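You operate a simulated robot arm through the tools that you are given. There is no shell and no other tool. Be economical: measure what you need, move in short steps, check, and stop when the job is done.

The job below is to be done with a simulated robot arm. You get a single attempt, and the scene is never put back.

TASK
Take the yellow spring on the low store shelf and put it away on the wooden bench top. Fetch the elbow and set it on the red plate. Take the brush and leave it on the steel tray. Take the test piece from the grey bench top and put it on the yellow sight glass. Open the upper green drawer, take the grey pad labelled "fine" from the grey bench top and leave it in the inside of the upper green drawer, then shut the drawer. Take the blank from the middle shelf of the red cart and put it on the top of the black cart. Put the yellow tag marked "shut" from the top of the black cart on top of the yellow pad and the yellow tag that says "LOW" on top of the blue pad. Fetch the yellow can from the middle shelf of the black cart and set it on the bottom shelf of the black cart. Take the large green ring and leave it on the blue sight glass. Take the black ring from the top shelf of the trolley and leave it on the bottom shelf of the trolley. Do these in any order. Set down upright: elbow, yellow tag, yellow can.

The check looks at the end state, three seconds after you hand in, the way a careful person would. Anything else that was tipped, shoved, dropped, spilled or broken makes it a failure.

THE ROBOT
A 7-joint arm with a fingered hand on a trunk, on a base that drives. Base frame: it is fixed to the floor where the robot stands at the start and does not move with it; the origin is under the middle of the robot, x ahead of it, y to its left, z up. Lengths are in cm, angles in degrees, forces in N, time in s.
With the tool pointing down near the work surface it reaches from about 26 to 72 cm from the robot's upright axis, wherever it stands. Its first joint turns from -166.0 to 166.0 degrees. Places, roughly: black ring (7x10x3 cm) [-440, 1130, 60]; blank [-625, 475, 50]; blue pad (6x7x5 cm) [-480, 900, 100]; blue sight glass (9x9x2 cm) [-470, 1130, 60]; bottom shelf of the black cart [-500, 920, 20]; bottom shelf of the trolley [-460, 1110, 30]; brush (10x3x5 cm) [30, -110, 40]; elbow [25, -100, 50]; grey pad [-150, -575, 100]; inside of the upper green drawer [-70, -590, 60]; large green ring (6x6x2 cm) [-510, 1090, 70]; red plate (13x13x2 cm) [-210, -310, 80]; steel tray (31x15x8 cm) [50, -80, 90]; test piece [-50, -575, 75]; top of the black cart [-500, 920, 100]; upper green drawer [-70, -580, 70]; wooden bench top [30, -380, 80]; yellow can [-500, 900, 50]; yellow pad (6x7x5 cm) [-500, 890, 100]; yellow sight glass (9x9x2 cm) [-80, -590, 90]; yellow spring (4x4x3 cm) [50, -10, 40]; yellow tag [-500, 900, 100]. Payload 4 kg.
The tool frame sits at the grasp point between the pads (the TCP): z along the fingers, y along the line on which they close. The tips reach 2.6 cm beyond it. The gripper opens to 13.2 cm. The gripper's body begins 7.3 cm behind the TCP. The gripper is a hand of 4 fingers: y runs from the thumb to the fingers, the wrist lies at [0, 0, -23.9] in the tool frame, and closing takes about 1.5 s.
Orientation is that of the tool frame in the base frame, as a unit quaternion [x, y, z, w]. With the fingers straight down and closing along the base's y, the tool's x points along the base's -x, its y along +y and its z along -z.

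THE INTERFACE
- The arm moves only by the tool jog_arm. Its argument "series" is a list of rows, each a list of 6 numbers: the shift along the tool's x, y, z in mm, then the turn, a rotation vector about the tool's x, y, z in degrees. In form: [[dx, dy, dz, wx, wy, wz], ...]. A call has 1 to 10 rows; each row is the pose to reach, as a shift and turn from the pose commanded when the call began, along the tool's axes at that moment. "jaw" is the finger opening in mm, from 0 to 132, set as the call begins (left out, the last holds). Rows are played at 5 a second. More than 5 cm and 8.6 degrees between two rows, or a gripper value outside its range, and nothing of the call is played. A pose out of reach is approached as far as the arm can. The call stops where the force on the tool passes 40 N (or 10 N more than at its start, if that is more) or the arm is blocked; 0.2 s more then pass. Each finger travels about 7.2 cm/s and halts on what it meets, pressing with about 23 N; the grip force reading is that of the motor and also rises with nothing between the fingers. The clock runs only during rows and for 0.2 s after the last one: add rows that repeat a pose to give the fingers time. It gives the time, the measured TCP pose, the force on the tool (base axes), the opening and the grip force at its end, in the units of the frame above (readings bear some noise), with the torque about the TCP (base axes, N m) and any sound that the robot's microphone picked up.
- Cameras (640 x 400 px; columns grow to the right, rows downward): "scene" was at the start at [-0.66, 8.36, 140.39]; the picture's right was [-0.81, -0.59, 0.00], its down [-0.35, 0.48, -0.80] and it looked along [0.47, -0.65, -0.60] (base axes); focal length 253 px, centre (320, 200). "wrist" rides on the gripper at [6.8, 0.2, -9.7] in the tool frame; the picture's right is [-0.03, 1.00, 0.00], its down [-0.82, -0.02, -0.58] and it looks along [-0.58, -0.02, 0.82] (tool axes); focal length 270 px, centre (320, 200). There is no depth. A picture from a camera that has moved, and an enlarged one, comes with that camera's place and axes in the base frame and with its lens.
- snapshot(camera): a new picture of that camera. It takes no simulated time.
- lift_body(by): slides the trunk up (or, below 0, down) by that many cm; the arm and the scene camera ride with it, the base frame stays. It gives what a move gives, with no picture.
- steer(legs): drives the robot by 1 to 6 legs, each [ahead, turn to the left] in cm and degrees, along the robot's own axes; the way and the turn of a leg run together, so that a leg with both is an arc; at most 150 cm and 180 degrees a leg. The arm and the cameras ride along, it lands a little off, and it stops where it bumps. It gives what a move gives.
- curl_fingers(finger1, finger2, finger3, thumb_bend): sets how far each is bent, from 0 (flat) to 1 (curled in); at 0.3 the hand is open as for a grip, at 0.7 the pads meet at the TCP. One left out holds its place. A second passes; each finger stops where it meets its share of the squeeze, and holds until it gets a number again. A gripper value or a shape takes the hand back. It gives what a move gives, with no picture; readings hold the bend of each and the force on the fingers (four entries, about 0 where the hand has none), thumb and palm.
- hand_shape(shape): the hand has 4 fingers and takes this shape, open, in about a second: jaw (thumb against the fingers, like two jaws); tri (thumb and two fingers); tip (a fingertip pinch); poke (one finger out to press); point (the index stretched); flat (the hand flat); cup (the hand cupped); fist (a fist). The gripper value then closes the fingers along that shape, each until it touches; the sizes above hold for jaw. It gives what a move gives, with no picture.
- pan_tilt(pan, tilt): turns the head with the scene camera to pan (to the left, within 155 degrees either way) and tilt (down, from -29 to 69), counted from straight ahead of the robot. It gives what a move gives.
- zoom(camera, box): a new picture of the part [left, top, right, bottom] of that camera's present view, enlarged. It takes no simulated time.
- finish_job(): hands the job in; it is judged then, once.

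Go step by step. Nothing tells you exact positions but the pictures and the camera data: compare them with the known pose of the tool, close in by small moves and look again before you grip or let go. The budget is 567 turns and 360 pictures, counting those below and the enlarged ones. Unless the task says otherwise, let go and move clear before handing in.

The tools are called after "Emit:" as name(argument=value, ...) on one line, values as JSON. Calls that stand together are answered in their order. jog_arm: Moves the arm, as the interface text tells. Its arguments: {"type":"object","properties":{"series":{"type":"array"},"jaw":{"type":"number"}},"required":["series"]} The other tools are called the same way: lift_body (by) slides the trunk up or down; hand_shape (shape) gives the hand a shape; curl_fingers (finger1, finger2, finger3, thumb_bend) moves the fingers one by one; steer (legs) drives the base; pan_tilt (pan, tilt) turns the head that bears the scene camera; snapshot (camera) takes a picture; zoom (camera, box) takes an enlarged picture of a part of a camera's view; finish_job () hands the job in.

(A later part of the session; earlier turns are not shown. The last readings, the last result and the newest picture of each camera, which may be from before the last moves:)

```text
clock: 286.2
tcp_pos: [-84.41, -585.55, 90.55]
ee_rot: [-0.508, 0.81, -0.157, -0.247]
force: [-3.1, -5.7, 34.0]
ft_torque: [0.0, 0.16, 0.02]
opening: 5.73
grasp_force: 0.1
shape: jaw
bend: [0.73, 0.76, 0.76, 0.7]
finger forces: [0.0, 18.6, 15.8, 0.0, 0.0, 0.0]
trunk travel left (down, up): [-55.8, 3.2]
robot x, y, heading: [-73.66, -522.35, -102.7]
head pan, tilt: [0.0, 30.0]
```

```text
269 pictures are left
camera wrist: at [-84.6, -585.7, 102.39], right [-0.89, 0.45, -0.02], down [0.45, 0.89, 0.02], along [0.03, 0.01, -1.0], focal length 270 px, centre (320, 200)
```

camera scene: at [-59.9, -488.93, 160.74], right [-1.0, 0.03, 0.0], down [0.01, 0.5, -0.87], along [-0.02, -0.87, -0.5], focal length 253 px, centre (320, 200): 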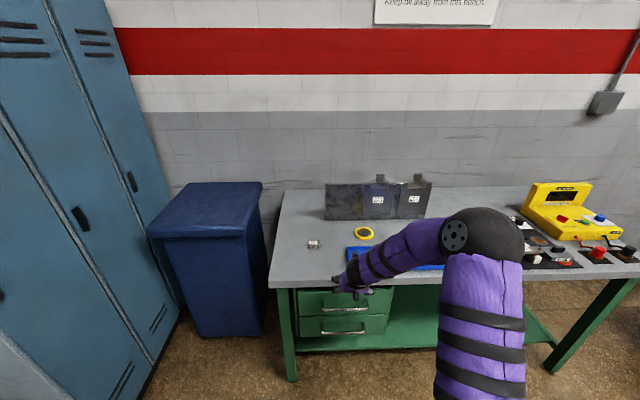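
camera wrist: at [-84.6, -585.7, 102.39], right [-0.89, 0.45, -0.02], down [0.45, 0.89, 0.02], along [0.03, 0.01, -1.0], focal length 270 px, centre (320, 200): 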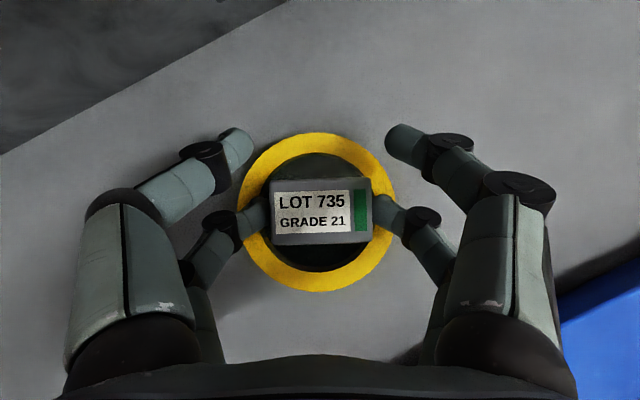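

Emit:
jog_arm(series=[[3, 0, -4, 0, 0, 0], [6, 0, -8, 0, 0, 0], [9, 0, -13, 0, 0, 0], [17, 0, -25, 0, 0, 0], [28, 0, -42, 0, 0, 0]])

Emit:
snapshot(camera="wrist")

```text
clock: 287.4
tcp_pos: [-84.15, -585.53, 95.39]
ee_rot: [-0.509, 0.81, -0.156, -0.245]
force: [-0.7, 1.0, 0.7]
ft_torque: [0.04, 0.0, -0.02]
opening: 5.97
grasp_force: 0.1
shape: jaw
bend: [0.73, 0.73, 0.73, 0.7]
finger forces: [0.0, 0.0, 0.0, 0.0, 0.1, 0.0]
trunk travel left (down, up): [-55.8, 3.2]
robot x, y, heading: [-73.44, -522.68, -102.9]
head pan, tilt: [0.0, 30.0]
```

```text
268 pictures are left
camera wrist: at [-84.46, -585.7, 107.17], right [-0.89, 0.45, -0.02], down [0.45, 0.89, 0.03], along [0.03, 0.02, -1.0], focal length 270 px, centre (320, 200)
```

wrist: 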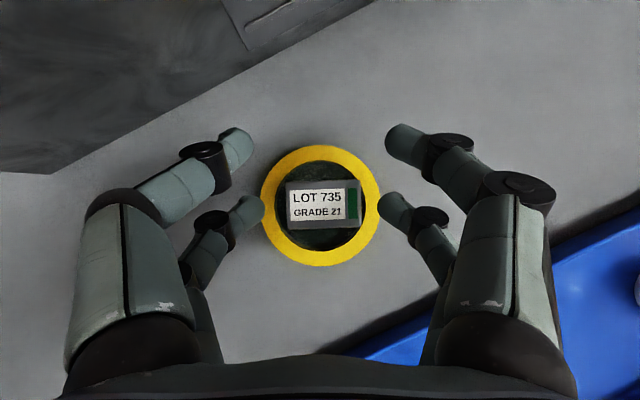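

The test piece is on the sight glass. For the drawer I'll back off and turn the hand horizontal, rolled so the fingers close vertically on the handle bar.

Emit:
steer(legs=[[-35, 0], [0, 13]])

Emit:
jog_arm(series=[[0, 0, 0, 0, 8, 0], [0, 0, 0, 0, 16, 0], [0, 0, 0, 0, 24, 0], [0, 0, 0, 0, 32, 0], [0, 0, 0, 0, 40, 0], [0, 0, 0, 0, 48, 0]])

Emit:
jog_arm(series=[[0, 0, 0, 0, 0, 8], [0, 0, 0, 0, 0, 16], [0, 0, 0, 0, 0, 24], [0, 0, 0, 0, 0, 32], [0, 0, 0, 0, 0, 40]])

```text
clock: 290.6
tcp_pos: [-62.17, -552.59, 95.4]
ee_rot: [-0.597, 0.747, -0.183, -0.226]
force: [-0.1, -0.7, 0.1]
ft_torque: [-0.01, 0.02, 0.0]
opening: 6.0
grasp_force: 0.1
shape: jaw
bend: [0.73, 0.73, 0.73, 0.7]
finger forces: [0.1, 0.0, 0.0, 0.0, 0.0, 0.0]
trunk travel left (down, up): [-55.8, 3.2]
robot x, y, heading: [-66.29, -488.94, -89.8]
head pan, tilt: [0.0, 30.0]
```

```text
clock: 291.9
tcp_pos: [-61.97, -552.65, 95.49]
ee_rot: [-0.472, 0.59, -0.411, -0.51]
force: [0.4, -0.3, 0.6]
ft_torque: [-0.03, -0.01, 0.0]
opening: 5.98
grasp_force: 0.1
shape: jaw
bend: [0.73, 0.73, 0.73, 0.7]
finger forces: [0.1, 0.0, 0.0, 0.0, 0.0, 0.2]
trunk travel left (down, up): [-55.8, 3.2]
robot x, y, heading: [-66.18, -488.59, -89.5]
head pan, tilt: [0.0, 30.0]
```

```text
clock: 293.1
tcp_pos: [-62.06, -552.64, 95.26]
ee_rot: [-0.241, 0.716, -0.56, -0.339]
force: [0.0, -1.1, -0.2]
ft_torque: [-0.05, 0.01, 0.0]
opening: 5.96
grasp_force: 0.1
shape: jaw
bend: [0.73, 0.73, 0.73, 0.7]
finger forces: [0.0, 0.0, 0.0, 0.1, 0.0, 0.0]
trunk travel left (down, up): [-55.8, 3.2]
robot x, y, heading: [-65.93, -488.77, -89.7]
head pan, tilt: [0.0, 30.0]
```

Emit:
jog_arm(series=[[0, 0, 0, 0, 0, 8], [0, 0, 0, 0, 0, 16], [0, 0, 0, 0, 0, 24], [0, 0, 0, 0, 0, 32], [0, 0, 0, 0, 0, 40], [0, 0, 0, 0, 0, 48]])

Emit:
lift_body(by=-22)

Emit:
pan_tilt(pan=0, tilt=45)

Emit:
snapshot(camera="scene")

Emit:
snapshot(camera="wrist")

```text
clock: 294.6
tcp_pos: [-62.17, -552.68, 95.46]
ee_rot: [0.072, 0.752, -0.65, -0.082]
force: [0.5, 0.0, 0.2]
ft_torque: [-0.02, 0.02, 0.02]
opening: 5.97
grasp_force: 0.1
shape: jaw
bend: [0.73, 0.73, 0.73, 0.7]
finger forces: [0.0, 0.1, 0.1, 0.0, 0.0, 0.1]
trunk travel left (down, up): [-55.8, 3.2]
robot x, y, heading: [-65.92, -488.32, -89.2]
head pan, tilt: [0.0, 30.0]
```

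```text
clock: 296.9
tcp_pos: [-62.12, -552.65, 73.13]
ee_rot: [0.071, 0.753, -0.649, -0.082]
force: [-0.5, 0.0, 0.8]
ft_torque: [-0.04, -0.02, 0.02]
opening: 5.95
grasp_force: 0.0
shape: jaw
bend: [0.73, 0.73, 0.73, 0.7]
finger forces: [0.0, 0.0, 0.0, 0.0, 0.0, 0.0]
trunk travel left (down, up): [-33.8, 25.2]
robot x, y, heading: [-65.94, -488.78, -89.3]
head pan, tilt: [0.0, 30.0]
```

```text
clock: 297.6
tcp_pos: [-62.21, -552.71, 73.36]
ee_rot: [0.071, 0.752, -0.65, -0.082]
force: [-1.3, 1.3, 0.5]
ft_torque: [-0.02, -0.03, 0.0]
opening: 5.97
grasp_force: 0.0
shape: jaw
bend: [0.73, 0.73, 0.73, 0.7]
finger forces: [0.0, 0.1, 0.0, 0.0, 0.0, 0.1]
trunk travel left (down, up): [-33.8, 25.2]
robot x, y, heading: [-66.34, -488.75, -89.5]
head pan, tilt: [0.0, 45.0]
```

```text
267 pictures are left
camera scene: at [-50.5, -490.57, 136.48], right [-1.0, -0.01, 0.0], down [-0.01, 0.71, -0.71], along [0.01, -0.71, -0.71], focal length 253 px, centre (320, 200)
```

scene: 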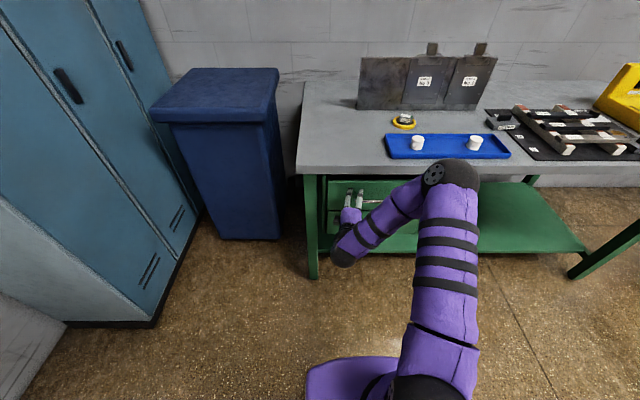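

```text
266 pictures are left
camera wrist: at [-66.67, -541.73, 74.73], right [0.03, 0.14, -0.99], down [0.92, 0.38, 0.08], along [0.39, -0.91, -0.12], focal length 270 px, centre (320, 200)
```

wrist: 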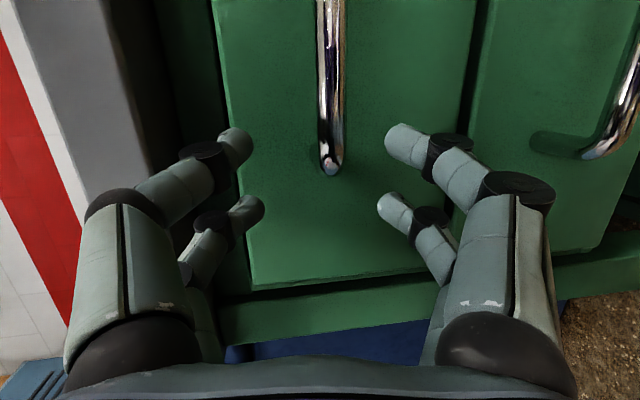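

Emit:
jog_arm(series=[[0, 3, -40, 0, 0, 0], [40, 6, -40, 0, 0, 0], [85, 6, -40, 0, 0, 0]])

Emit:
snapshot(camera="wrist")

```text
clock: 298.4
tcp_pos: [-66.63, -546.92, 75.41]
ee_rot: [0.078, 0.755, -0.645, -0.089]
force: [1.4, -0.3, 0.0]
ft_torque: [-0.01, -0.02, -0.03]
opening: 5.99
grasp_force: 0.0
shape: jaw
bend: [0.73, 0.73, 0.73, 0.7]
finger forces: [0.1, 0.1, 0.1, 0.0, 0.0, 0.0]
out of reach, approached as far as the arm can: row 2, 3
trunk travel left (down, up): [-33.8, 25.2]
robot x, y, heading: [-66.04, -488.9, -89.3]
head pan, tilt: [0.0, 45.0]
```

```text
265 pictures are left
camera wrist: at [-70.92, -536.07, 76.97], right [0.03, 0.15, -0.99], down [0.93, 0.36, 0.08], along [0.37, -0.92, -0.13], focal length 270 px, centre (320, 200)
```

wrist: 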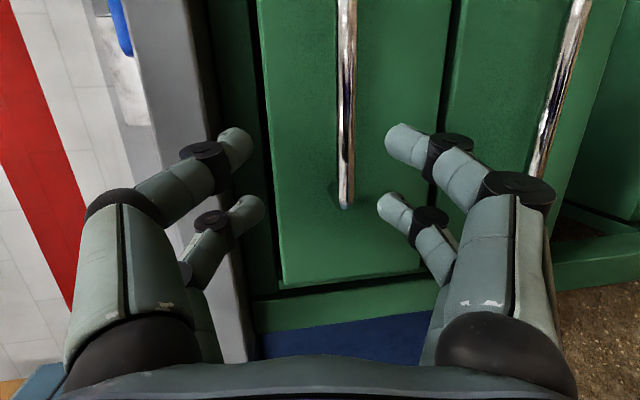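

Emit:
steer(legs=[[0, -5]])

Emit:
lift_body(by=-2.6)

Emit:
jog_arm(series=[[0, 0, 0, 0, -8, 0], [0, 0, 0, 0, -16, 0]])

Emit:
snapshot(camera="wrist")

```text
clock: 299.4
tcp_pos: [-71.75, -546.76, 75.55]
ee_rot: [0.111, 0.751, -0.64, -0.117]
force: [-0.3, 0.4, -0.6]
ft_torque: [-0.01, -0.02, 0.0]
opening: 5.98
grasp_force: 0.1
shape: jaw
bend: [0.73, 0.73, 0.73, 0.7]
finger forces: [0.0, 0.0, 0.1, 0.0, 0.0, 0.1]
trunk travel left (down, up): [-33.8, 25.2]
robot x, y, heading: [-65.91, -488.52, -94.6]
head pan, tilt: [0.0, 45.0]
```

```text
clock: 300.1
tcp_pos: [-71.73, -546.84, 72.81]
ee_rot: [0.111, 0.751, -0.641, -0.116]
force: [0.2, 0.0, -0.1]
ft_torque: [0.01, 0.0, 0.02]
opening: 5.99
grasp_force: 0.1
shape: jaw
bend: [0.73, 0.73, 0.73, 0.7]
finger forces: [0.0, 0.0, 0.1, 0.1, 0.0, 0.0]
trunk travel left (down, up): [-31.2, 27.8]
robot x, y, heading: [-66.21, -488.35, -94.7]
head pan, tilt: [0.0, 45.0]
```

```text
clock: 300.7
tcp_pos: [-64.76, -546.64, 77.29]
ee_rot: [0.05, 0.767, -0.638, -0.043]
force: [0.8, -0.2, -0.7]
ft_torque: [-0.01, -0.03, -0.04]
opening: 5.97
grasp_force: 0.0
shape: jaw
bend: [0.73, 0.73, 0.73, 0.7]
finger forces: [0.0, 0.1, 0.0, 0.1, 0.0, 0.1]
out of reach, approached as far as the arm can: row 1, 2
trunk travel left (down, up): [-31.2, 27.8]
robot x, y, heading: [-66.0, -488.48, -94.7]
head pan, tilt: [0.0, 45.0]
```

```text
264 pictures are left
camera wrist: at [-70.27, -536.18, 78.97], right [0.05, 0.18, -0.98], down [0.88, 0.45, 0.13], along [0.47, -0.87, -0.14], focal length 270 px, centre (320, 200)
```

wrist: 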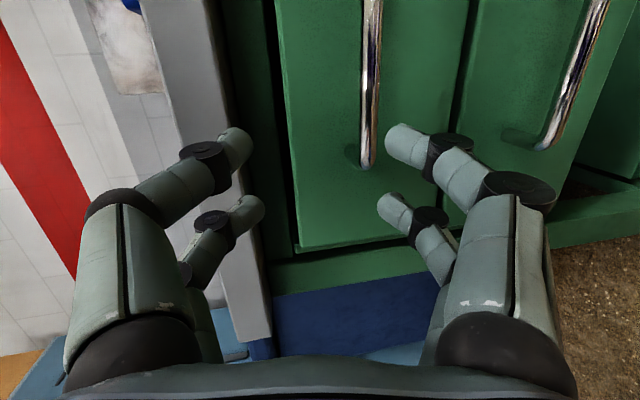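

Emit:
steer(legs=[[-12, 0]])

Emit:
jog_arm(series=[[15, 6, 33, 0, 0, 0], [30, 11, 66, 0, 0, 0], [45, 17, 100, 0, 0, 0], [61, 22, 133, 0, 0, 0]])

Emit:
snapshot(camera="wrist")

```text
clock: 301.9
tcp_pos: [-63.74, -534.7, 77.33]
ee_rot: [0.05, 0.767, -0.638, -0.043]
force: [-0.1, -0.8, -0.3]
ft_torque: [0.02, -0.04, 0.02]
opening: 5.97
grasp_force: 0.1
shape: jaw
bend: [0.73, 0.73, 0.73, 0.7]
finger forces: [0.0, 0.0, 0.1, 0.1, 0.1, 0.1]
trunk travel left (down, up): [-31.2, 27.8]
robot x, y, heading: [-65.46, -476.43, -94.5]
head pan, tilt: [0.0, 45.0]
```

```text
clock: 302.9
tcp_pos: [-66.55, -546.91, 75.52]
ee_rot: [0.066, 0.775, -0.626, -0.061]
force: [0.1, -0.6, -0.2]
ft_torque: [0.01, 0.01, 0.0]
opening: 5.96
grasp_force: 0.0
shape: jaw
bend: [0.73, 0.73, 0.73, 0.7]
finger forces: [0.0, 0.0, 0.0, 0.0, 0.0, 0.1]
out of reach, approached as far as the arm can: row 1, 2, 3, 4
trunk travel left (down, up): [-31.2, 27.8]
robot x, y, heading: [-65.2, -476.46, -94.6]
head pan, tilt: [0.0, 45.0]
```

```text
263 pictures are left
camera wrist: at [-71.49, -536.29, 77.55], right [0.05, 0.2, -0.98], down [0.9, 0.41, 0.13], along [0.42, -0.89, -0.16], focal length 270 px, centre (320, 200)
```

wrist: 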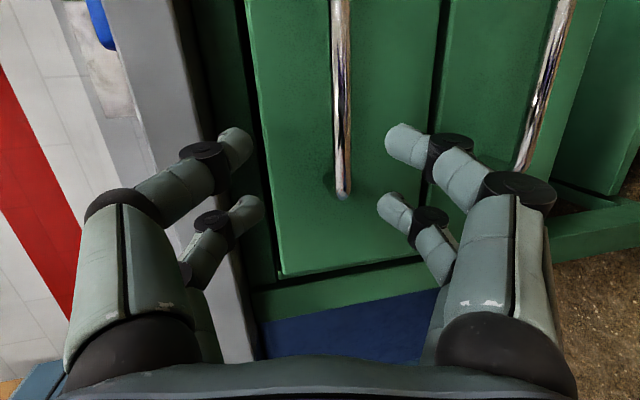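

Emit:
steer(legs=[[0, -4]])

Emit:
lift_body(by=-2.9)

Emit:
snapshot(camera="wrist")

```text
clock: 303.8
tcp_pos: [-71.19, -546.59, 75.65]
ee_rot: [0.092, 0.772, -0.624, -0.081]
force: [-0.5, 0.9, -0.3]
ft_torque: [0.0, -0.01, 0.01]
opening: 5.97
grasp_force: 0.0
shape: jaw
bend: [0.73, 0.73, 0.73, 0.7]
finger forces: [0.0, 0.0, 0.0, 0.0, 0.0, 0.0]
trunk travel left (down, up): [-31.2, 27.8]
robot x, y, heading: [-65.3, -476.49, -98.6]
head pan, tilt: [0.0, 45.0]
```

```text
clock: 304.6
tcp_pos: [-71.33, -546.71, 72.69]
ee_rot: [0.093, 0.772, -0.623, -0.081]
force: [0.0, -0.6, 0.6]
ft_torque: [-0.01, 0.02, -0.03]
opening: 5.96
grasp_force: 0.0
shape: jaw
bend: [0.73, 0.73, 0.73, 0.7]
finger forces: [0.1, 0.1, 0.0, 0.0, 0.1, 0.1]
trunk travel left (down, up): [-28.3, 30.7]
robot x, y, heading: [-65.45, -476.75, -98.7]
head pan, tilt: [0.0, 45.0]
```

```text
262 pictures are left
camera wrist: at [-75.53, -535.67, 74.64], right [0.07, 0.2, -0.98], down [0.93, 0.34, 0.13], along [0.36, -0.92, -0.16], focal length 270 px, centre (320, 200)
```

wrist: 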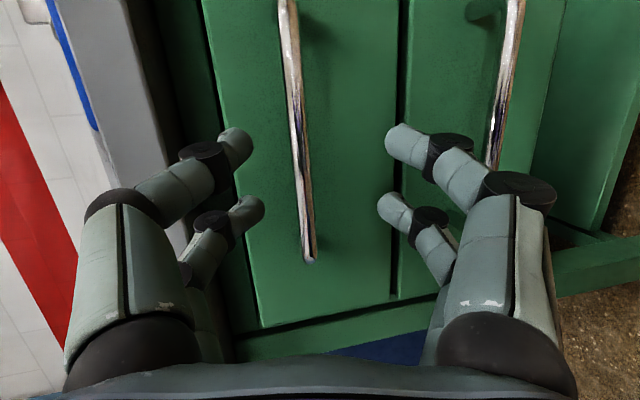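

Emit:
steer(legs=[[5.5, 0]])

Emit:
snapshot(camera="wrist")

```text
clock: 305.5
tcp_pos: [-72.1, -552.05, 72.71]
ee_rot: [0.093, 0.772, -0.623, -0.08]
force: [-0.2, -1.4, 0.4]
ft_torque: [0.01, 0.01, 0.02]
opening: 6.01
grasp_force: 0.0
shape: jaw
bend: [0.73, 0.73, 0.73, 0.7]
finger forces: [0.0, 0.2, 0.0, 0.0, 0.1, 0.0]
trunk travel left (down, up): [-28.3, 30.7]
robot x, y, heading: [-65.53, -482.04, -98.5]
head pan, tilt: [0.0, 45.0]
```

```text
261 pictures are left
camera wrist: at [-76.26, -541.04, 74.65], right [0.07, 0.2, -0.98], down [0.93, 0.34, 0.13], along [0.36, -0.92, -0.16], focal length 270 px, centre (320, 200)
```

wrist: 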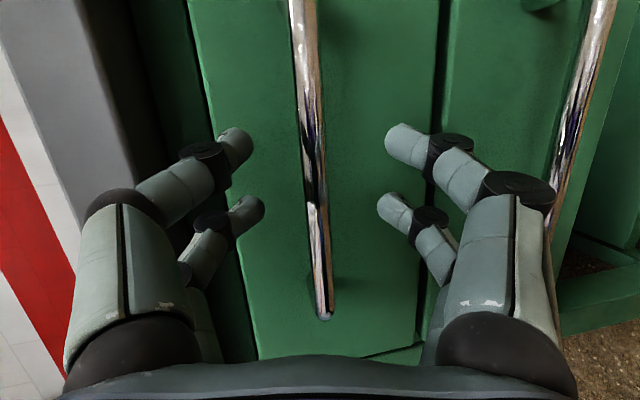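

Emit:
jog_arm(series=[[0, 0, 6, 0, 0, 0], [0, -2, 12, 0, 0, 0]])

Emit:
jog_arm(series=[[0, 0, 0, 0, 0, 0], [0, 0, 0, 0, 0, 0], [0, 0, 0, 0, 0, 0], [0, 0, 0, 0, 0, 0], [0, 0, 0, 0, 0, 0], [0, 0, 0, 0, 0, 0]], jaw=0)

Emit:
snapshot(camera="wrist")

```text
clock: 306.1
tcp_pos: [-72.32, -553.1, 72.65]
ee_rot: [0.093, 0.773, -0.622, -0.081]
force: [0.8, -0.4, 0.3]
ft_torque: [0.01, -0.01, -0.06]
opening: 5.98
grasp_force: 0.1
shape: jaw
bend: [0.73, 0.73, 0.73, 0.7]
finger forces: [0.0, 0.1, 0.1, 0.0, 0.0, 0.1]
trunk travel left (down, up): [-28.3, 30.7]
robot x, y, heading: [-65.76, -481.82, -98.3]
head pan, tilt: [0.0, 45.0]
```

```text
clock: 307.5
tcp_pos: [-72.27, -553.18, 72.58]
ee_rot: [0.093, 0.773, -0.623, -0.082]
force: [-1.0, -3.6, -0.6]
ft_torque: [-0.03, 0.12, -0.34]
opening: 0.79
grasp_force: 23.5
shape: jaw
bend: [0.71, 0.7, 0.71, 0.71]
finger forces: [21.8, 16.0, 16.0, 0.0, 21.8, 0.1]
trunk travel left (down, up): [-28.3, 30.7]
robot x, y, heading: [-65.73, -482.1, -98.3]
head pan, tilt: [0.0, 45.0]
```

```text
260 pictures are left
camera wrist: at [-76.54, -542.27, 74.57], right [0.07, 0.2, -0.98], down [0.93, 0.34, 0.13], along [0.36, -0.92, -0.16], focal length 270 px, centre (320, 200)
```

wrist: 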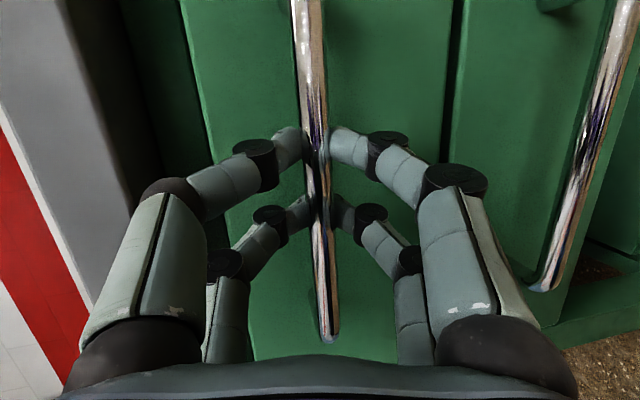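

Emit:
jog_arm(series=[[5, 4, -19, 0, 0, 0], [10, 8, -38, 0, 0, 0], [15, 12, -57, 0, 0, 0], [20, 17, -76, 0, 0, 0], [25, 21, -95, 0, 0, 0]])

Emit:
snapshot(camera="scene")

```text
clock: 308.7
tcp_pos: [-72.2, -543.19, 72.89]
ee_rot: [0.098, 0.774, -0.619, -0.087]
force: [-26.3, 0.6, -14.2]
ft_torque: [0.19, 0.17, -0.73]
opening: 0.66
grasp_force: 22.1
shape: jaw
bend: [0.71, 0.7, 0.71, 0.71]
finger forces: [26.6, 18.5, 14.2, 0.0, 19.2, 0.0]
out of reach, approached as far as the arm can: row 3, 4, 5
trunk travel left (down, up): [-28.3, 30.7]
robot x, y, heading: [-65.57, -482.05, -98.5]
head pan, tilt: [0.0, 45.0]
```

```text
259 pictures are left
camera scene: at [-51.05, -486.46, 130.98], right [-0.99, 0.15, 0.0], down [0.11, 0.7, -0.71], along [-0.1, -0.7, -0.71], focal length 253 px, centre (320, 200)
```

scene: 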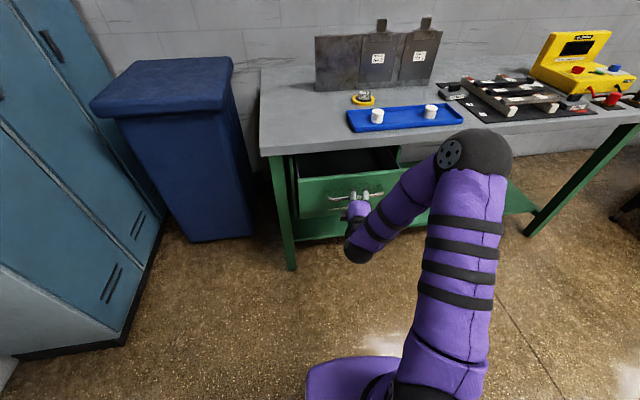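

Emit:
steer(legs=[[-11, 0]])

Emit:
snapshot(camera="scene")

```text
clock: 309.6
tcp_pos: [-72.36, -539.98, 72.92]
ee_rot: [0.103, 0.774, -0.618, -0.095]
force: [-0.8, -0.1, -1.9]
ft_torque: [0.06, 0.06, -0.49]
opening: 0.72
grasp_force: 23.3
shape: jaw
bend: [0.72, 0.71, 0.71, 0.71]
finger forces: [24.3, 19.0, 17.6, 0.0, 22.9, 0.0]
trunk travel left (down, up): [-28.3, 30.7]
robot x, y, heading: [-65.49, -479.16, -98.5]
head pan, tilt: [0.0, 45.0]
stopped in leg 1: the force on the tool passed its limit at 43 N (the readings are from after the stop); the commanded pose is now the measured one
```

```text
258 pictures are left
camera scene: at [-50.41, -483.29, 130.99], right [-0.99, 0.15, 0.0], down [0.1, 0.7, -0.71], along [-0.1, -0.7, -0.71], focal length 253 px, centre (320, 200)
```

scene: 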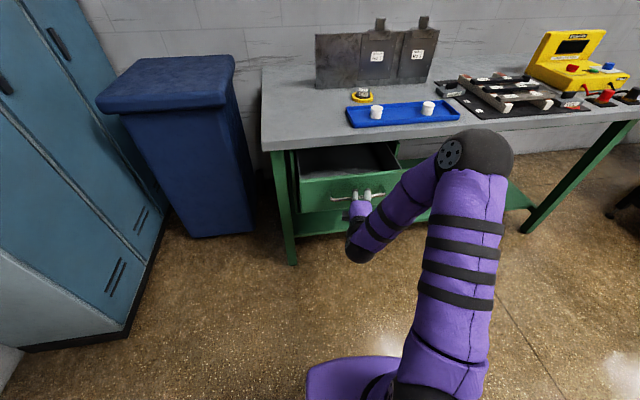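

Emit:
steer(legs=[[-6, 0]])

Emit:
steer(legs=[[-6, 0]])

Emit:
zoom(camera="scene", box=[240, 100, 480, 250])

```text
clock: 310.6
tcp_pos: [-72.19, -534.0, 72.82]
ee_rot: [0.107, 0.773, -0.617, -0.1]
force: [-36.1, -0.7, -2.5]
ft_torque: [0.06, 0.25, -0.8]
opening: 0.72
grasp_force: 22.9
shape: jaw
bend: [0.72, 0.71, 0.71, 0.71]
finger forces: [22.7, 18.0, 16.9, 0.0, 22.1, 0.0]
trunk travel left (down, up): [-28.3, 30.7]
robot x, y, heading: [-64.46, -472.77, -98.7]
head pan, tilt: [0.0, 45.0]
```

```text
clock: 311.5
tcp_pos: [-70.57, -527.91, 72.84]
ee_rot: [0.103, 0.775, -0.616, -0.096]
force: [0.0, 0.8, -0.3]
ft_torque: [0.05, -0.01, 0.04]
opening: 0.38
grasp_force: 23.2
shape: jaw
bend: [0.72, 0.71, 0.72, 0.73]
finger forces: [0.0, 0.0, 0.0, 0.1, 0.0, 0.0]
trunk travel left (down, up): [-28.3, 30.7]
robot x, y, heading: [-63.6, -467.0, -98.7]
head pan, tilt: [0.0, 45.0]
```

```text
2.67 times, centred on (360, 175) of scene
camera zoom: at [-48.59, -471.27, 130.98], right [-0.99, 0.15, 0.0], down [0.11, 0.7, -0.71], along [-0.11, -0.7, -0.71], focal length 675 px, centre (213, 267)
```

zoom: 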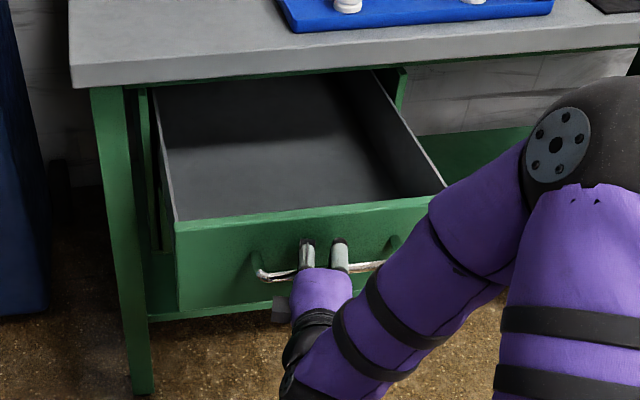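

The drawer is open about 20 cm and the hand is free of the bar. I'll back away, restore the hand's attitude and go for the FINE pad.

Emit:
steer(legs=[[-25, 0]])

Emit:
lift_body(by=28)

Emit:
jog_arm(series=[[0, 0, 0, 0, 0, -8.5], [0, 0, 0, 0, 0, -17], [0, 0, 0, 0, 0, -25.5], [0, 0, 0, 0, 0, -34], [0, 0, 0, 0, 0, -42.5], [0, 0, 0, 0, 0, -51], [0, 0, 0, 0, 0, -59.5], [0, 0, 0, 0, 0, -68], [0, 0, 0, 0, 0, -76.5], [0, 0, 0, 0, 0, -85]], jaw=100)

Emit:
jog_arm(series=[[0, 0, 0, 0, -8, 0], [0, 0, 0, 0, -16, 0], [0, 0, 0, 0, -24, 0], [0, 0, 0, 0, -32, 0], [0, 0, 0, 0, -40, 0], [0, 0, 0, 0, -46, 0]])

Emit:
snapshot(camera="wrist")

Emit:
zoom(camera="scene", box=[200, 60, 520, 260])

```text
clock: 312.7
tcp_pos: [-69.53, -520.55, 73.02]
ee_rot: [0.102, 0.772, -0.62, -0.094]
force: [-2.6, -13.6, -5.2]
ft_torque: [-0.08, -0.13, 0.31]
opening: 0.33
grasp_force: 22.6
shape: jaw
bend: [0.68, 0.7, 0.72, 0.73]
finger forces: [22.5, 0.1, 0.0, 0.0, 12.0, 0.0]
trunk travel left (down, up): [-28.3, 30.7]
robot x, y, heading: [-62.5, -459.47, -98.7]
head pan, tilt: [0.0, 45.0]
stopped in leg 1: the force on the tool passed its limit at 69 N (the readings are from after the stop); the commanded pose is now the measured one
```

```text
clock: 313.2
tcp_pos: [-69.47, -520.46, 73.52]
ee_rot: [0.102, 0.778, -0.613, -0.094]
force: [-2.0, -23.0, -21.2]
ft_torque: [-0.25, -0.28, 0.4]
opening: 0.19
grasp_force: 23.3
shape: jaw
bend: [0.67, 0.7, 0.72, 0.73]
finger forces: [26.7, 2.5, 0.0, 0.0, 10.4, 0.1]
trunk travel left (down, up): [-29.6, 29.4]
robot x, y, heading: [-62.57, -458.99, -98.6]
head pan, tilt: [0.0, 45.0]
stopped: the force on the tool passed its limit at 45 N (the readings are from after the stop); the commanded pose is now the measured one
```

```text
clock: 315.4
tcp_pos: [-69.63, -520.87, 75.01]
ee_rot: [-0.43, 0.641, -0.406, -0.489]
force: [-0.2, -1.1, 12.7]
ft_torque: [-0.38, -0.72, -0.32]
opening: 10.08
grasp_force: 0.1
shape: jaw
bend: [0.63, 0.62, 0.62, 0.5]
finger forces: [0.0, 1.8, 11.7, 0.1, 0.0, 0.0]
trunk travel left (down, up): [-29.6, 29.4]
robot x, y, heading: [-62.4, -459.2, -98.9]
head pan, tilt: [0.0, 45.0]
stopped in row 10: the force on the tool passed its limit at 48 N (the readings are from after the stop); the commanded pose is now the measured one
```

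```text
clock: 316.9
tcp_pos: [-69.7, -520.74, 75.0]
ee_rot: [-0.543, 0.771, -0.233, -0.24]
force: [-12.4, -0.5, 23.9]
ft_torque: [-1.5, -0.73, -0.53]
opening: 9.89
grasp_force: 0.0
shape: jaw
bend: [0.63, 0.63, 0.63, 0.42]
finger forces: [0.1, 0.0, 53.6, 0.0, 42.0, 0.0]
out of reach, approached as far as the arm can: row 6
trunk travel left (down, up): [-29.6, 29.4]
robot x, y, heading: [-62.26, -459.62, -98.6]
head pan, tilt: [0.0, 45.0]
```

```text
256 pictures are left
camera wrist: at [-70.78, -519.61, 86.74], right [-0.94, 0.32, -0.11], down [0.33, 0.94, -0.06], along [0.09, -0.09, -0.99], focal length 270 px, centre (320, 200)
```

wrist: 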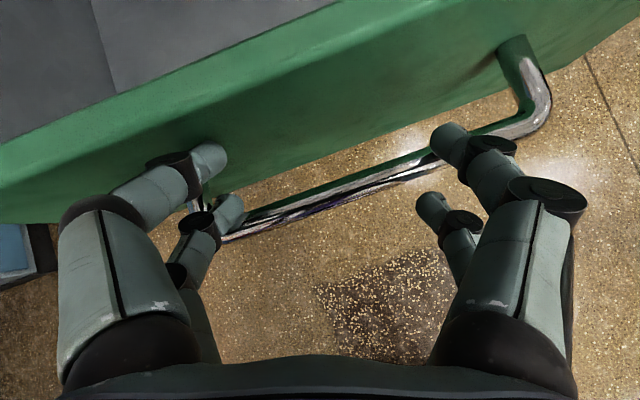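

```text
2.00 times, centred on (360, 160) of scene
camera zoom: at [-47.56, -463.4, 132.31], right [-0.99, 0.15, 0.0], down [0.11, 0.7, -0.71], along [-0.11, -0.7, -0.71], focal length 506 px, centre (240, 280)
```

zoom: 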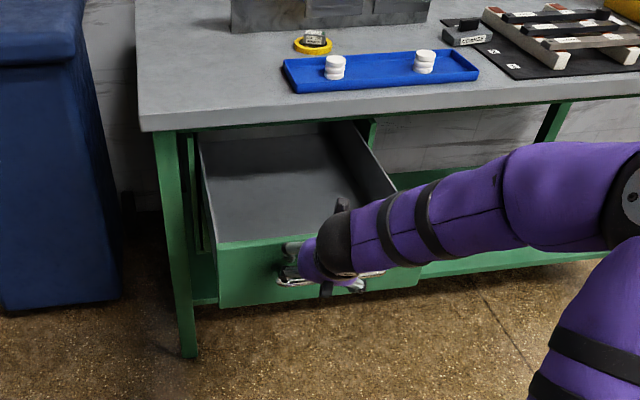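

I chained too many moves there, and the fingers were still engaged with the handle. I'll relieve them gently by narrowing the jaw and then rising straight up.

Emit:
jog_arm(series=[[0, 0, 0, 0, 0, 0], [0, 0, 0, 0, 0, 0], [0, 0, 0, 0, 0, 0]], jaw=75)

Emit:
snapshot(camera="wrist")

```text
clock: 317.6
tcp_pos: [-69.74, -520.83, 74.95]
ee_rot: [-0.543, 0.77, -0.233, -0.239]
force: [-12.8, -0.1, 26.4]
ft_torque: [-1.47, -0.86, -0.45]
opening: 6.82
grasp_force: 0.0
shape: jaw
bend: [0.64, 0.73, 0.65, 0.44]
finger forces: [0.0, 0.9, 54.2, 0.0, 41.7, 0.0]
trunk travel left (down, up): [-29.6, 29.4]
robot x, y, heading: [-62.41, -459.49, -98.7]
head pan, tilt: [0.0, 45.0]
```

```text
254 pictures are left
camera wrist: at [-70.71, -519.61, 86.73], right [-0.94, 0.32, -0.12], down [0.33, 0.94, -0.06], along [0.09, -0.09, -0.99], focal length 270 px, centre (320, 200)
```

wrist: 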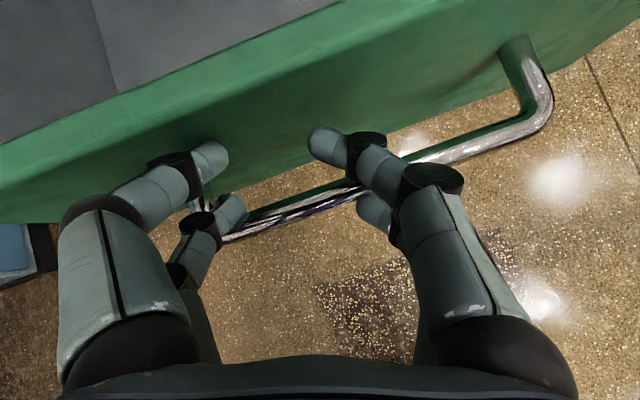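

Emit:
jog_arm(series=[[5, -1, -6, 0, 0, 0], [12, -2, -15, 0, 0, 0], [19, -3, -23, 0, 0, 0], [25, -4, -31, 0, 0, 0], [37, -6, -47, 0, 0, 0], [50, -8, -62, 0, 0, 0]])

Emit:
snapshot(camera="wrist")

```text
clock: 318.3
tcp_pos: [-69.59, -520.17, 75.1]
ee_rot: [-0.541, 0.778, -0.223, -0.229]
force: [-2.3, -13.7, -18.7]
ft_torque: [-0.19, -0.15, -2.4]
opening: 3.68
grasp_force: 22.9
shape: jaw
bend: [0.7, 0.67, 0.66, 0.73]
finger forces: [0.0, 39.6, 39.2, 0.1, 0.0, 0.1]
out of reach, approached as far as the arm can: row 3
trunk travel left (down, up): [-29.6, 29.4]
robot x, y, heading: [-62.19, -459.31, -98.5]
head pan, tilt: [0.0, 45.0]
stopped in row 3: the force on the tool passed its limit at 48 N (the readings are from after the stop); the commanded pose is now the measured one
```

```text
253 pictures are left
camera wrist: at [-70.75, -519.39, 86.93], right [-0.94, 0.33, -0.12], down [0.34, 0.94, -0.03], along [0.1, -0.06, -0.99], focal length 270 px, centre (320, 200)
```

wrist: 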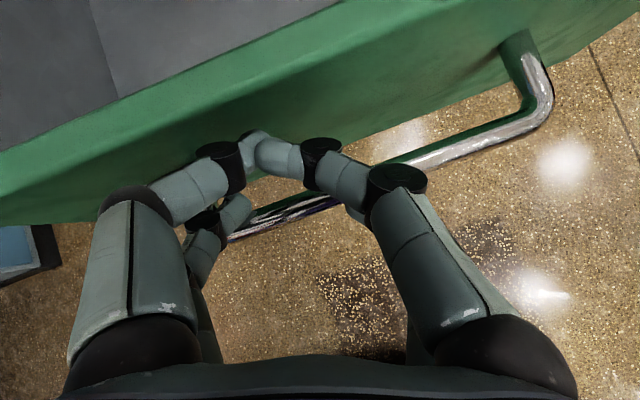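

Emit:
jog_arm(series=[[0, 0, 0, 0, 0, 0], [0, 0, 0, 3.1, -0.5, -3.9], [0, 0, 0, 6.2, -1, -7.8], [0, 0, 0, 9.3, -1.5, -11.6], [0, 0, 0, 9.3, -1.5, -11.6]], jaw=90)

Emit:
snapshot(camera="wrist")

```text
clock: 319.1
tcp_pos: [-69.9, -520.37, 75.68]
ee_rot: [-0.592, 0.733, -0.253, -0.22]
force: [-1.3, 2.3, 4.7]
ft_torque: [-0.04, -0.37, -0.63]
opening: 8.89
grasp_force: 0.0
shape: jaw
bend: [0.69, 0.69, 0.7, 0.59]
finger forces: [0.1, 5.8, 9.4, 0.1, 2.1, 0.0]
out of reach, approached as far as the arm can: row 3, 4
trunk travel left (down, up): [-29.6, 29.4]
robot x, y, heading: [-62.39, -459.39, -98.8]
head pan, tilt: [0.0, 45.0]
stopped in row 4: the force on the tool passed its limit at 45 N (the readings are from after the stop); the commanded pose is now the measured one
```

```text
252 pictures are left
camera wrist: at [-71.06, -519.26, 87.44], right [-0.97, 0.19, -0.13], down [0.2, 0.98, -0.06], along [0.11, -0.08, -0.99], focal length 270 px, centre (320, 200)
```

wrist: 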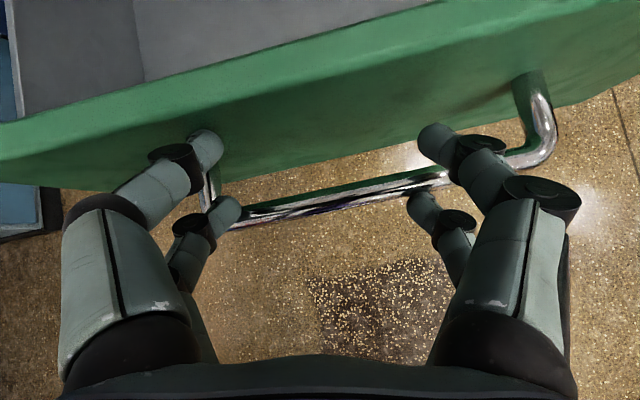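

Emit:
lift_body(by=4)

Emit:
snapshot(camera="wrist")

```text
clock: 319.9
tcp_pos: [-69.6, -520.33, 79.63]
ee_rot: [-0.593, 0.732, -0.253, -0.219]
force: [-0.1, 0.3, 0.9]
ft_torque: [-0.01, -0.01, 0.01]
opening: 9.0
grasp_force: 0.0
shape: jaw
bend: [0.69, 0.68, 0.69, 0.6]
finger forces: [0.0, 0.0, 0.1, 0.0, 0.0, 0.0]
trunk travel left (down, up): [-33.6, 25.4]
robot x, y, heading: [-62.32, -459.03, -98.7]
head pan, tilt: [0.0, 45.0]
```

```text
251 pictures are left
camera wrist: at [-70.94, -519.29, 91.35], right [-0.97, 0.19, -0.13], down [0.2, 0.98, -0.06], along [0.11, -0.08, -0.99], focal length 270 px, centre (320, 200)
```

wrist: 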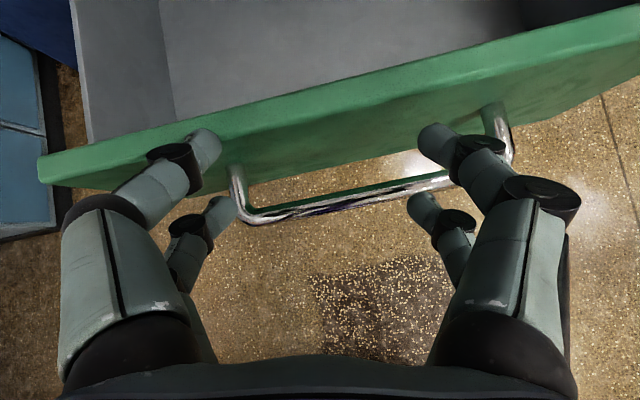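

Emit:
lift_body(by=24)

Emit:
steer(legs=[[-40, 0], [0, -40], [118, 0], [0, 47]])

Emit:
pan_tilt(pan=0, tilt=40)

Emit:
snapshot(camera="scene")

Emit:
snapshot(camera="wrist")

```text
clock: 322.4
tcp_pos: [-69.57, -520.34, 103.65]
ee_rot: [-0.593, 0.733, -0.252, -0.22]
force: [0.1, 0.3, 0.5]
ft_torque: [-0.04, -0.02, 0.02]
opening: 8.99
grasp_force: 0.0
shape: jaw
bend: [0.69, 0.68, 0.69, 0.6]
finger forces: [0.1, 0.0, 0.1, 0.0, 0.0, 0.0]
trunk travel left (down, up): [-57.6, 1.4]
robot x, y, heading: [-62.24, -459.44, -98.6]
head pan, tilt: [0.0, 45.0]
```

```text
clock: 334.8
tcp_pos: [-142.59, -557.46, 103.7]
ee_rot: [-0.635, 0.696, -0.266, -0.204]
force: [-1.0, -0.4, 0.3]
ft_torque: [-0.03, 0.0, -0.01]
opening: 9.01
grasp_force: 0.0
shape: jaw
bend: [0.69, 0.68, 0.69, 0.6]
finger forces: [0.1, 0.0, 0.0, 0.0, 0.1, 0.0]
trunk travel left (down, up): [-57.6, 1.4]
robot x, y, heading: [-142.71, -495.8, -92.1]
head pan, tilt: [0.0, 45.0]
```

```text
clock: 335.5
tcp_pos: [-142.58, -557.32, 103.5]
ee_rot: [-0.635, 0.696, -0.265, -0.205]
force: [0.0, 0.9, -0.5]
ft_torque: [-0.03, -0.01, 0.01]
opening: 9.01
grasp_force: 0.1
shape: jaw
bend: [0.69, 0.68, 0.69, 0.6]
finger forces: [0.0, 0.1, 0.1, 0.0, 0.0, 0.0]
trunk travel left (down, up): [-57.6, 1.4]
robot x, y, heading: [-142.34, -496.13, -91.7]
head pan, tilt: [0.0, 40.0]
```

```text
250 pictures are left
camera scene: at [-127.34, -498.92, 161.0], right [-1.0, 0.03, 0.0], down [0.02, 0.64, -0.77], along [-0.02, -0.77, -0.64], focal length 253 px, centre (320, 200)
```

scene: 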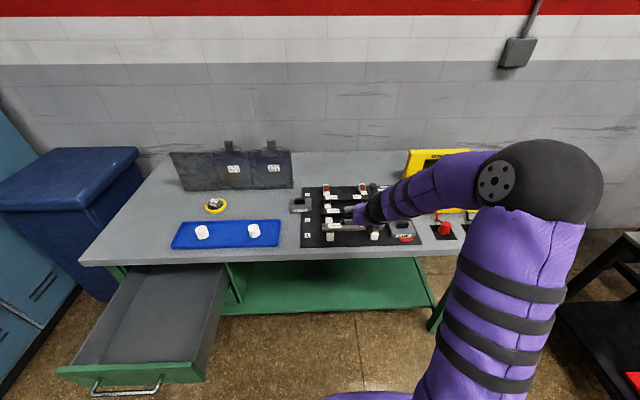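

```text
249 pictures are left
camera wrist: at [-144.07, -556.61, 115.35], right [-0.99, 0.07, -0.13], down [0.08, 1.0, -0.06], along [0.12, -0.07, -0.99], focal length 270 px, centre (320, 200)
```

wrist: 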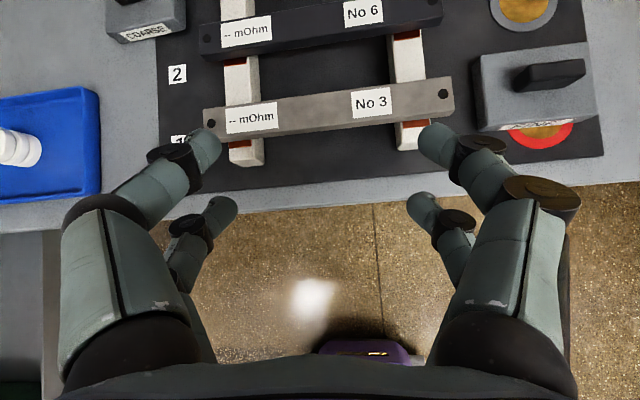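

Emit:
steer(legs=[[0, -15.5]])

Emit:
jog_arm(series=[[0, 0, 0, 2.2, -0.6, -7.7], [0, 0, 0, 4.5, -1.2, -15.5]], jaw=100)

Emit:
steer(legs=[[11, 0]])

Emit:
snapshot(camera="wrist")

```text
clock: 336.9
tcp_pos: [-158.81, -555.24, 103.66]
ee_rot: [-0.538, 0.773, -0.237, -0.238]
force: [-0.9, 0.5, -0.3]
ft_torque: [0.0, 0.0, -0.03]
opening: 9.0
grasp_force: 0.1
shape: jaw
bend: [0.69, 0.68, 0.69, 0.6]
finger forces: [0.0, 0.1, 0.0, 0.0, 0.1, 0.0]
trunk travel left (down, up): [-57.6, 1.4]
robot x, y, heading: [-142.54, -496.5, -107.3]
head pan, tilt: [0.0, 40.0]
```

```text
clock: 337.5
tcp_pos: [-158.54, -554.46, 102.48]
ee_rot: [-0.648, 0.686, -0.229, -0.24]
force: [-0.2, 0.8, 0.3]
ft_torque: [0.0, 0.01, 0.03]
opening: 9.96
grasp_force: 0.0
shape: jaw
bend: [0.63, 0.63, 0.63, 0.5]
finger forces: [0.1, 0.1, 0.0, 0.0, 0.0, 0.0]
out of reach, approached as far as the arm can: row 1, 2
trunk travel left (down, up): [-57.6, 1.4]
robot x, y, heading: [-142.48, -495.72, -107.2]
head pan, tilt: [0.0, 40.0]
```

```text
clock: 338.6
tcp_pos: [-161.86, -565.03, 102.62]
ee_rot: [-0.646, 0.687, -0.23, -0.241]
force: [0.3, 0.7, -0.9]
ft_torque: [-0.01, -0.02, 0.0]
opening: 9.97
grasp_force: 0.1
shape: jaw
bend: [0.63, 0.63, 0.63, 0.5]
finger forces: [0.1, 0.0, 0.0, 0.1, 0.0, 0.0]
trunk travel left (down, up): [-57.6, 1.4]
robot x, y, heading: [-146.25, -506.32, -107.3]
head pan, tilt: [0.0, 40.0]
```

```text
248 pictures are left
camera wrist: at [-162.05, -564.22, 114.4], right [-1.0, 0.08, -0.02], down [0.08, 0.99, -0.06], along [0.01, -0.06, -1.0], focal length 270 px, centre (320, 200)
```

wrist: 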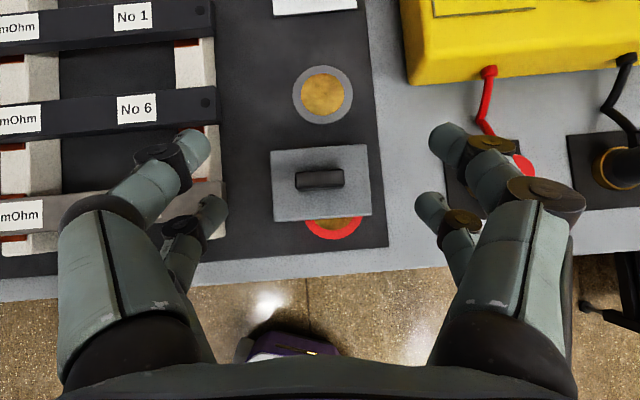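

Emit:
jog_arm(series=[[-8, 0, 36, 0, 0, 0], [-16, 0, 71, 0, 0, 0]], jaw=70)

Emit:
snapshot(camera="wrist")

```text
clock: 339.2
tcp_pos: [-162.22, -568.02, 96.02]
ee_rot: [-0.646, 0.687, -0.229, -0.24]
force: [-0.3, -0.3, -0.3]
ft_torque: [-0.02, -0.02, 0.02]
opening: 7.08
grasp_force: 0.1
shape: jaw
bend: [0.72, 0.72, 0.72, 0.7]
finger forces: [0.1, 0.1, 0.0, 0.0, 0.0, 0.0]
trunk travel left (down, up): [-57.6, 1.4]
robot x, y, heading: [-145.72, -506.52, -107.3]
head pan, tilt: [0.0, 40.0]
```

```text
247 pictures are left
camera wrist: at [-162.38, -567.25, 107.73], right [-1.0, 0.08, -0.02], down [0.08, 0.99, -0.06], along [0.02, -0.06, -1.0], focal length 270 px, centre (320, 200)
```

wrist: 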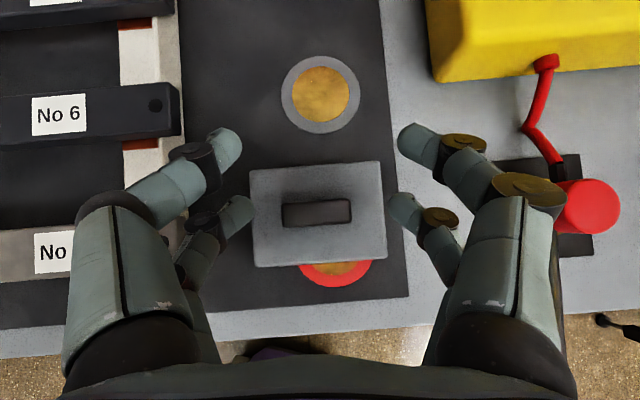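

Emit:
jog_arm(series=[[-10, 0, 12, 0, 0, 0], [-14, 0, 17, 0, 0, 0], [-17, 0, 21, 0, 0, 0], [-20, 0, 25, 0, 0, 0]])

Emit:
snapshot(camera="wrist")

```text
clock: 340.2
tcp_pos: [-162.13, -568.04, 92.88]
ee_rot: [-0.647, 0.687, -0.229, -0.24]
force: [0.0, -0.5, 0.4]
ft_torque: [-0.02, 0.01, 0.02]
opening: 7.06
grasp_force: 0.1
shape: jaw
bend: [0.72, 0.72, 0.72, 0.7]
finger forces: [0.0, 0.0, 0.1, 0.0, 0.0, 0.0]
trunk travel left (down, up): [-57.6, 1.4]
robot x, y, heading: [-145.72, -506.63, -107.2]
head pan, tilt: [0.0, 40.0]
```

```text
246 pictures are left
camera wrist: at [-162.21, -567.3, 104.65], right [-1.0, 0.08, -0.02], down [0.08, 0.99, -0.06], along [0.01, -0.06, -1.0], focal length 270 px, centre (320, 200)
```

wrist: 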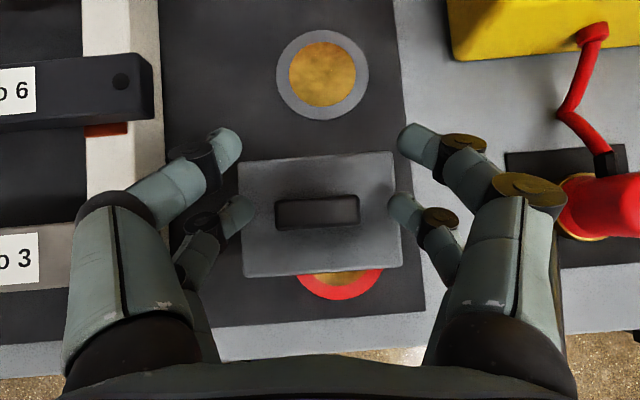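

Emit:
jog_arm(series=[[-1, 0, 2, 0, 0, 0], [-3, 0, 3, 0, 0, 0], [-4, 0, 5, 0, 0, 0], [-5, 0, 6, 0, 0, 0]])

Emit:
jog_arm(series=[[0, 0, 0, 0, 0, 0], [0, 0, 0, 0, 0, 0], [0, 0, 0, 0, 0, 0], [0, 0, 0, 0, 0, 0], [0, 0, 0, 0, 0, 0], [0, 0, 0, 0, 0, 0]], jaw=0)

Emit:
snapshot(camera="wrist")

```text
clock: 341.2
tcp_pos: [-161.89, -568.14, 92.27]
ee_rot: [-0.648, 0.685, -0.23, -0.241]
force: [0.5, 1.2, 8.4]
ft_torque: [0.04, 0.19, 0.01]
opening: 7.06
grasp_force: 0.0
shape: jaw
bend: [0.72, 0.73, 0.72, 0.7]
finger forces: [0.0, 5.8, 2.2, 0.0, 0.1, 0.0]
trunk travel left (down, up): [-57.6, 1.4]
robot x, y, heading: [-145.77, -506.53, -107.0]
head pan, tilt: [0.0, 40.0]
```

```text
clock: 342.6
tcp_pos: [-162.03, -568.17, 92.04]
ee_rot: [-0.647, 0.687, -0.229, -0.24]
force: [0.0, -0.5, 5.4]
ft_torque: [0.03, -0.09, -0.04]
opening: 0.47
grasp_force: 23.2
shape: jaw
bend: [0.6, 0.76, 0.76, 0.7]
finger forces: [0.1, 17.0, 19.2, 0.0, 0.1, 0.0]
trunk travel left (down, up): [-57.6, 1.4]
robot x, y, heading: [-146.08, -506.1, -107.4]
head pan, tilt: [0.0, 40.0]
```

```text
245 pictures are left
camera wrist: at [-162.14, -567.26, 103.92], right [-1.0, 0.08, -0.02], down [0.08, 0.99, -0.06], along [0.02, -0.06, -1.0], focal length 270 px, centre (320, 200)
```

wrist: 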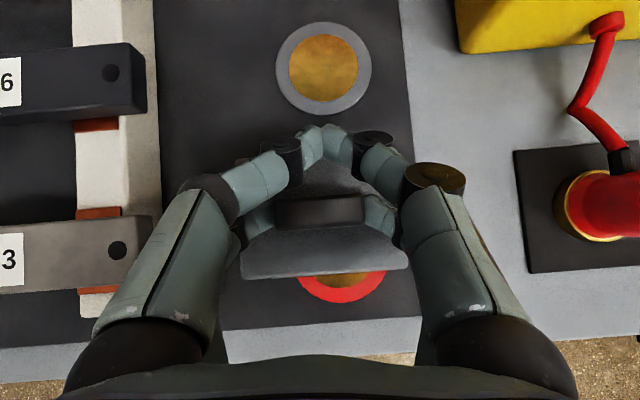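

Emit:
jog_arm(series=[[12, 0, -16, 0, 0, 0], [25, 0, -31, 0, 0, 0], [37, 0, -47, 0, 0, 0], [50, 0, -62, 0, 0, 0]])

Emit:
snapshot(camera="wrist")

```text
clock: 343.6
tcp_pos: [-162.04, -568.2, 100.11]
ee_rot: [-0.645, 0.687, -0.23, -0.242]
force: [0.7, 0.4, -1.2]
ft_torque: [-0.01, 0.03, -0.02]
opening: 0.48
grasp_force: 22.4
shape: jaw
bend: [0.6, 0.76, 0.76, 0.7]
finger forces: [0.1, 15.9, 16.0, 0.1, 0.0, 0.0]
trunk travel left (down, up): [-57.6, 1.4]
robot x, y, heading: [-145.78, -506.48, -106.8]
head pan, tilt: [0.0, 40.0]
```

```text
244 pictures are left
camera wrist: at [-162.11, -567.36, 111.88], right [-1.0, 0.08, -0.02], down [0.08, 0.99, -0.07], along [0.02, -0.07, -1.0], focal length 270 px, centre (320, 200)
```

wrist: 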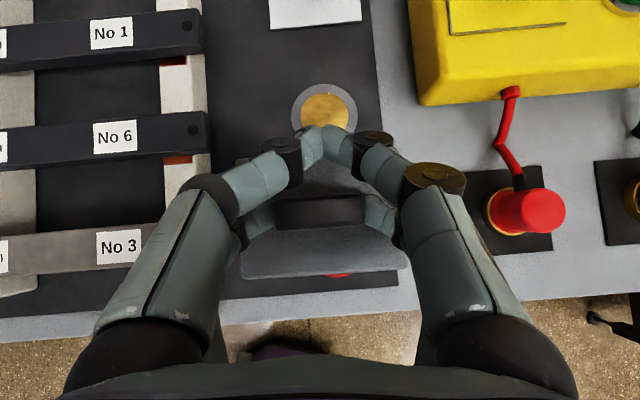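

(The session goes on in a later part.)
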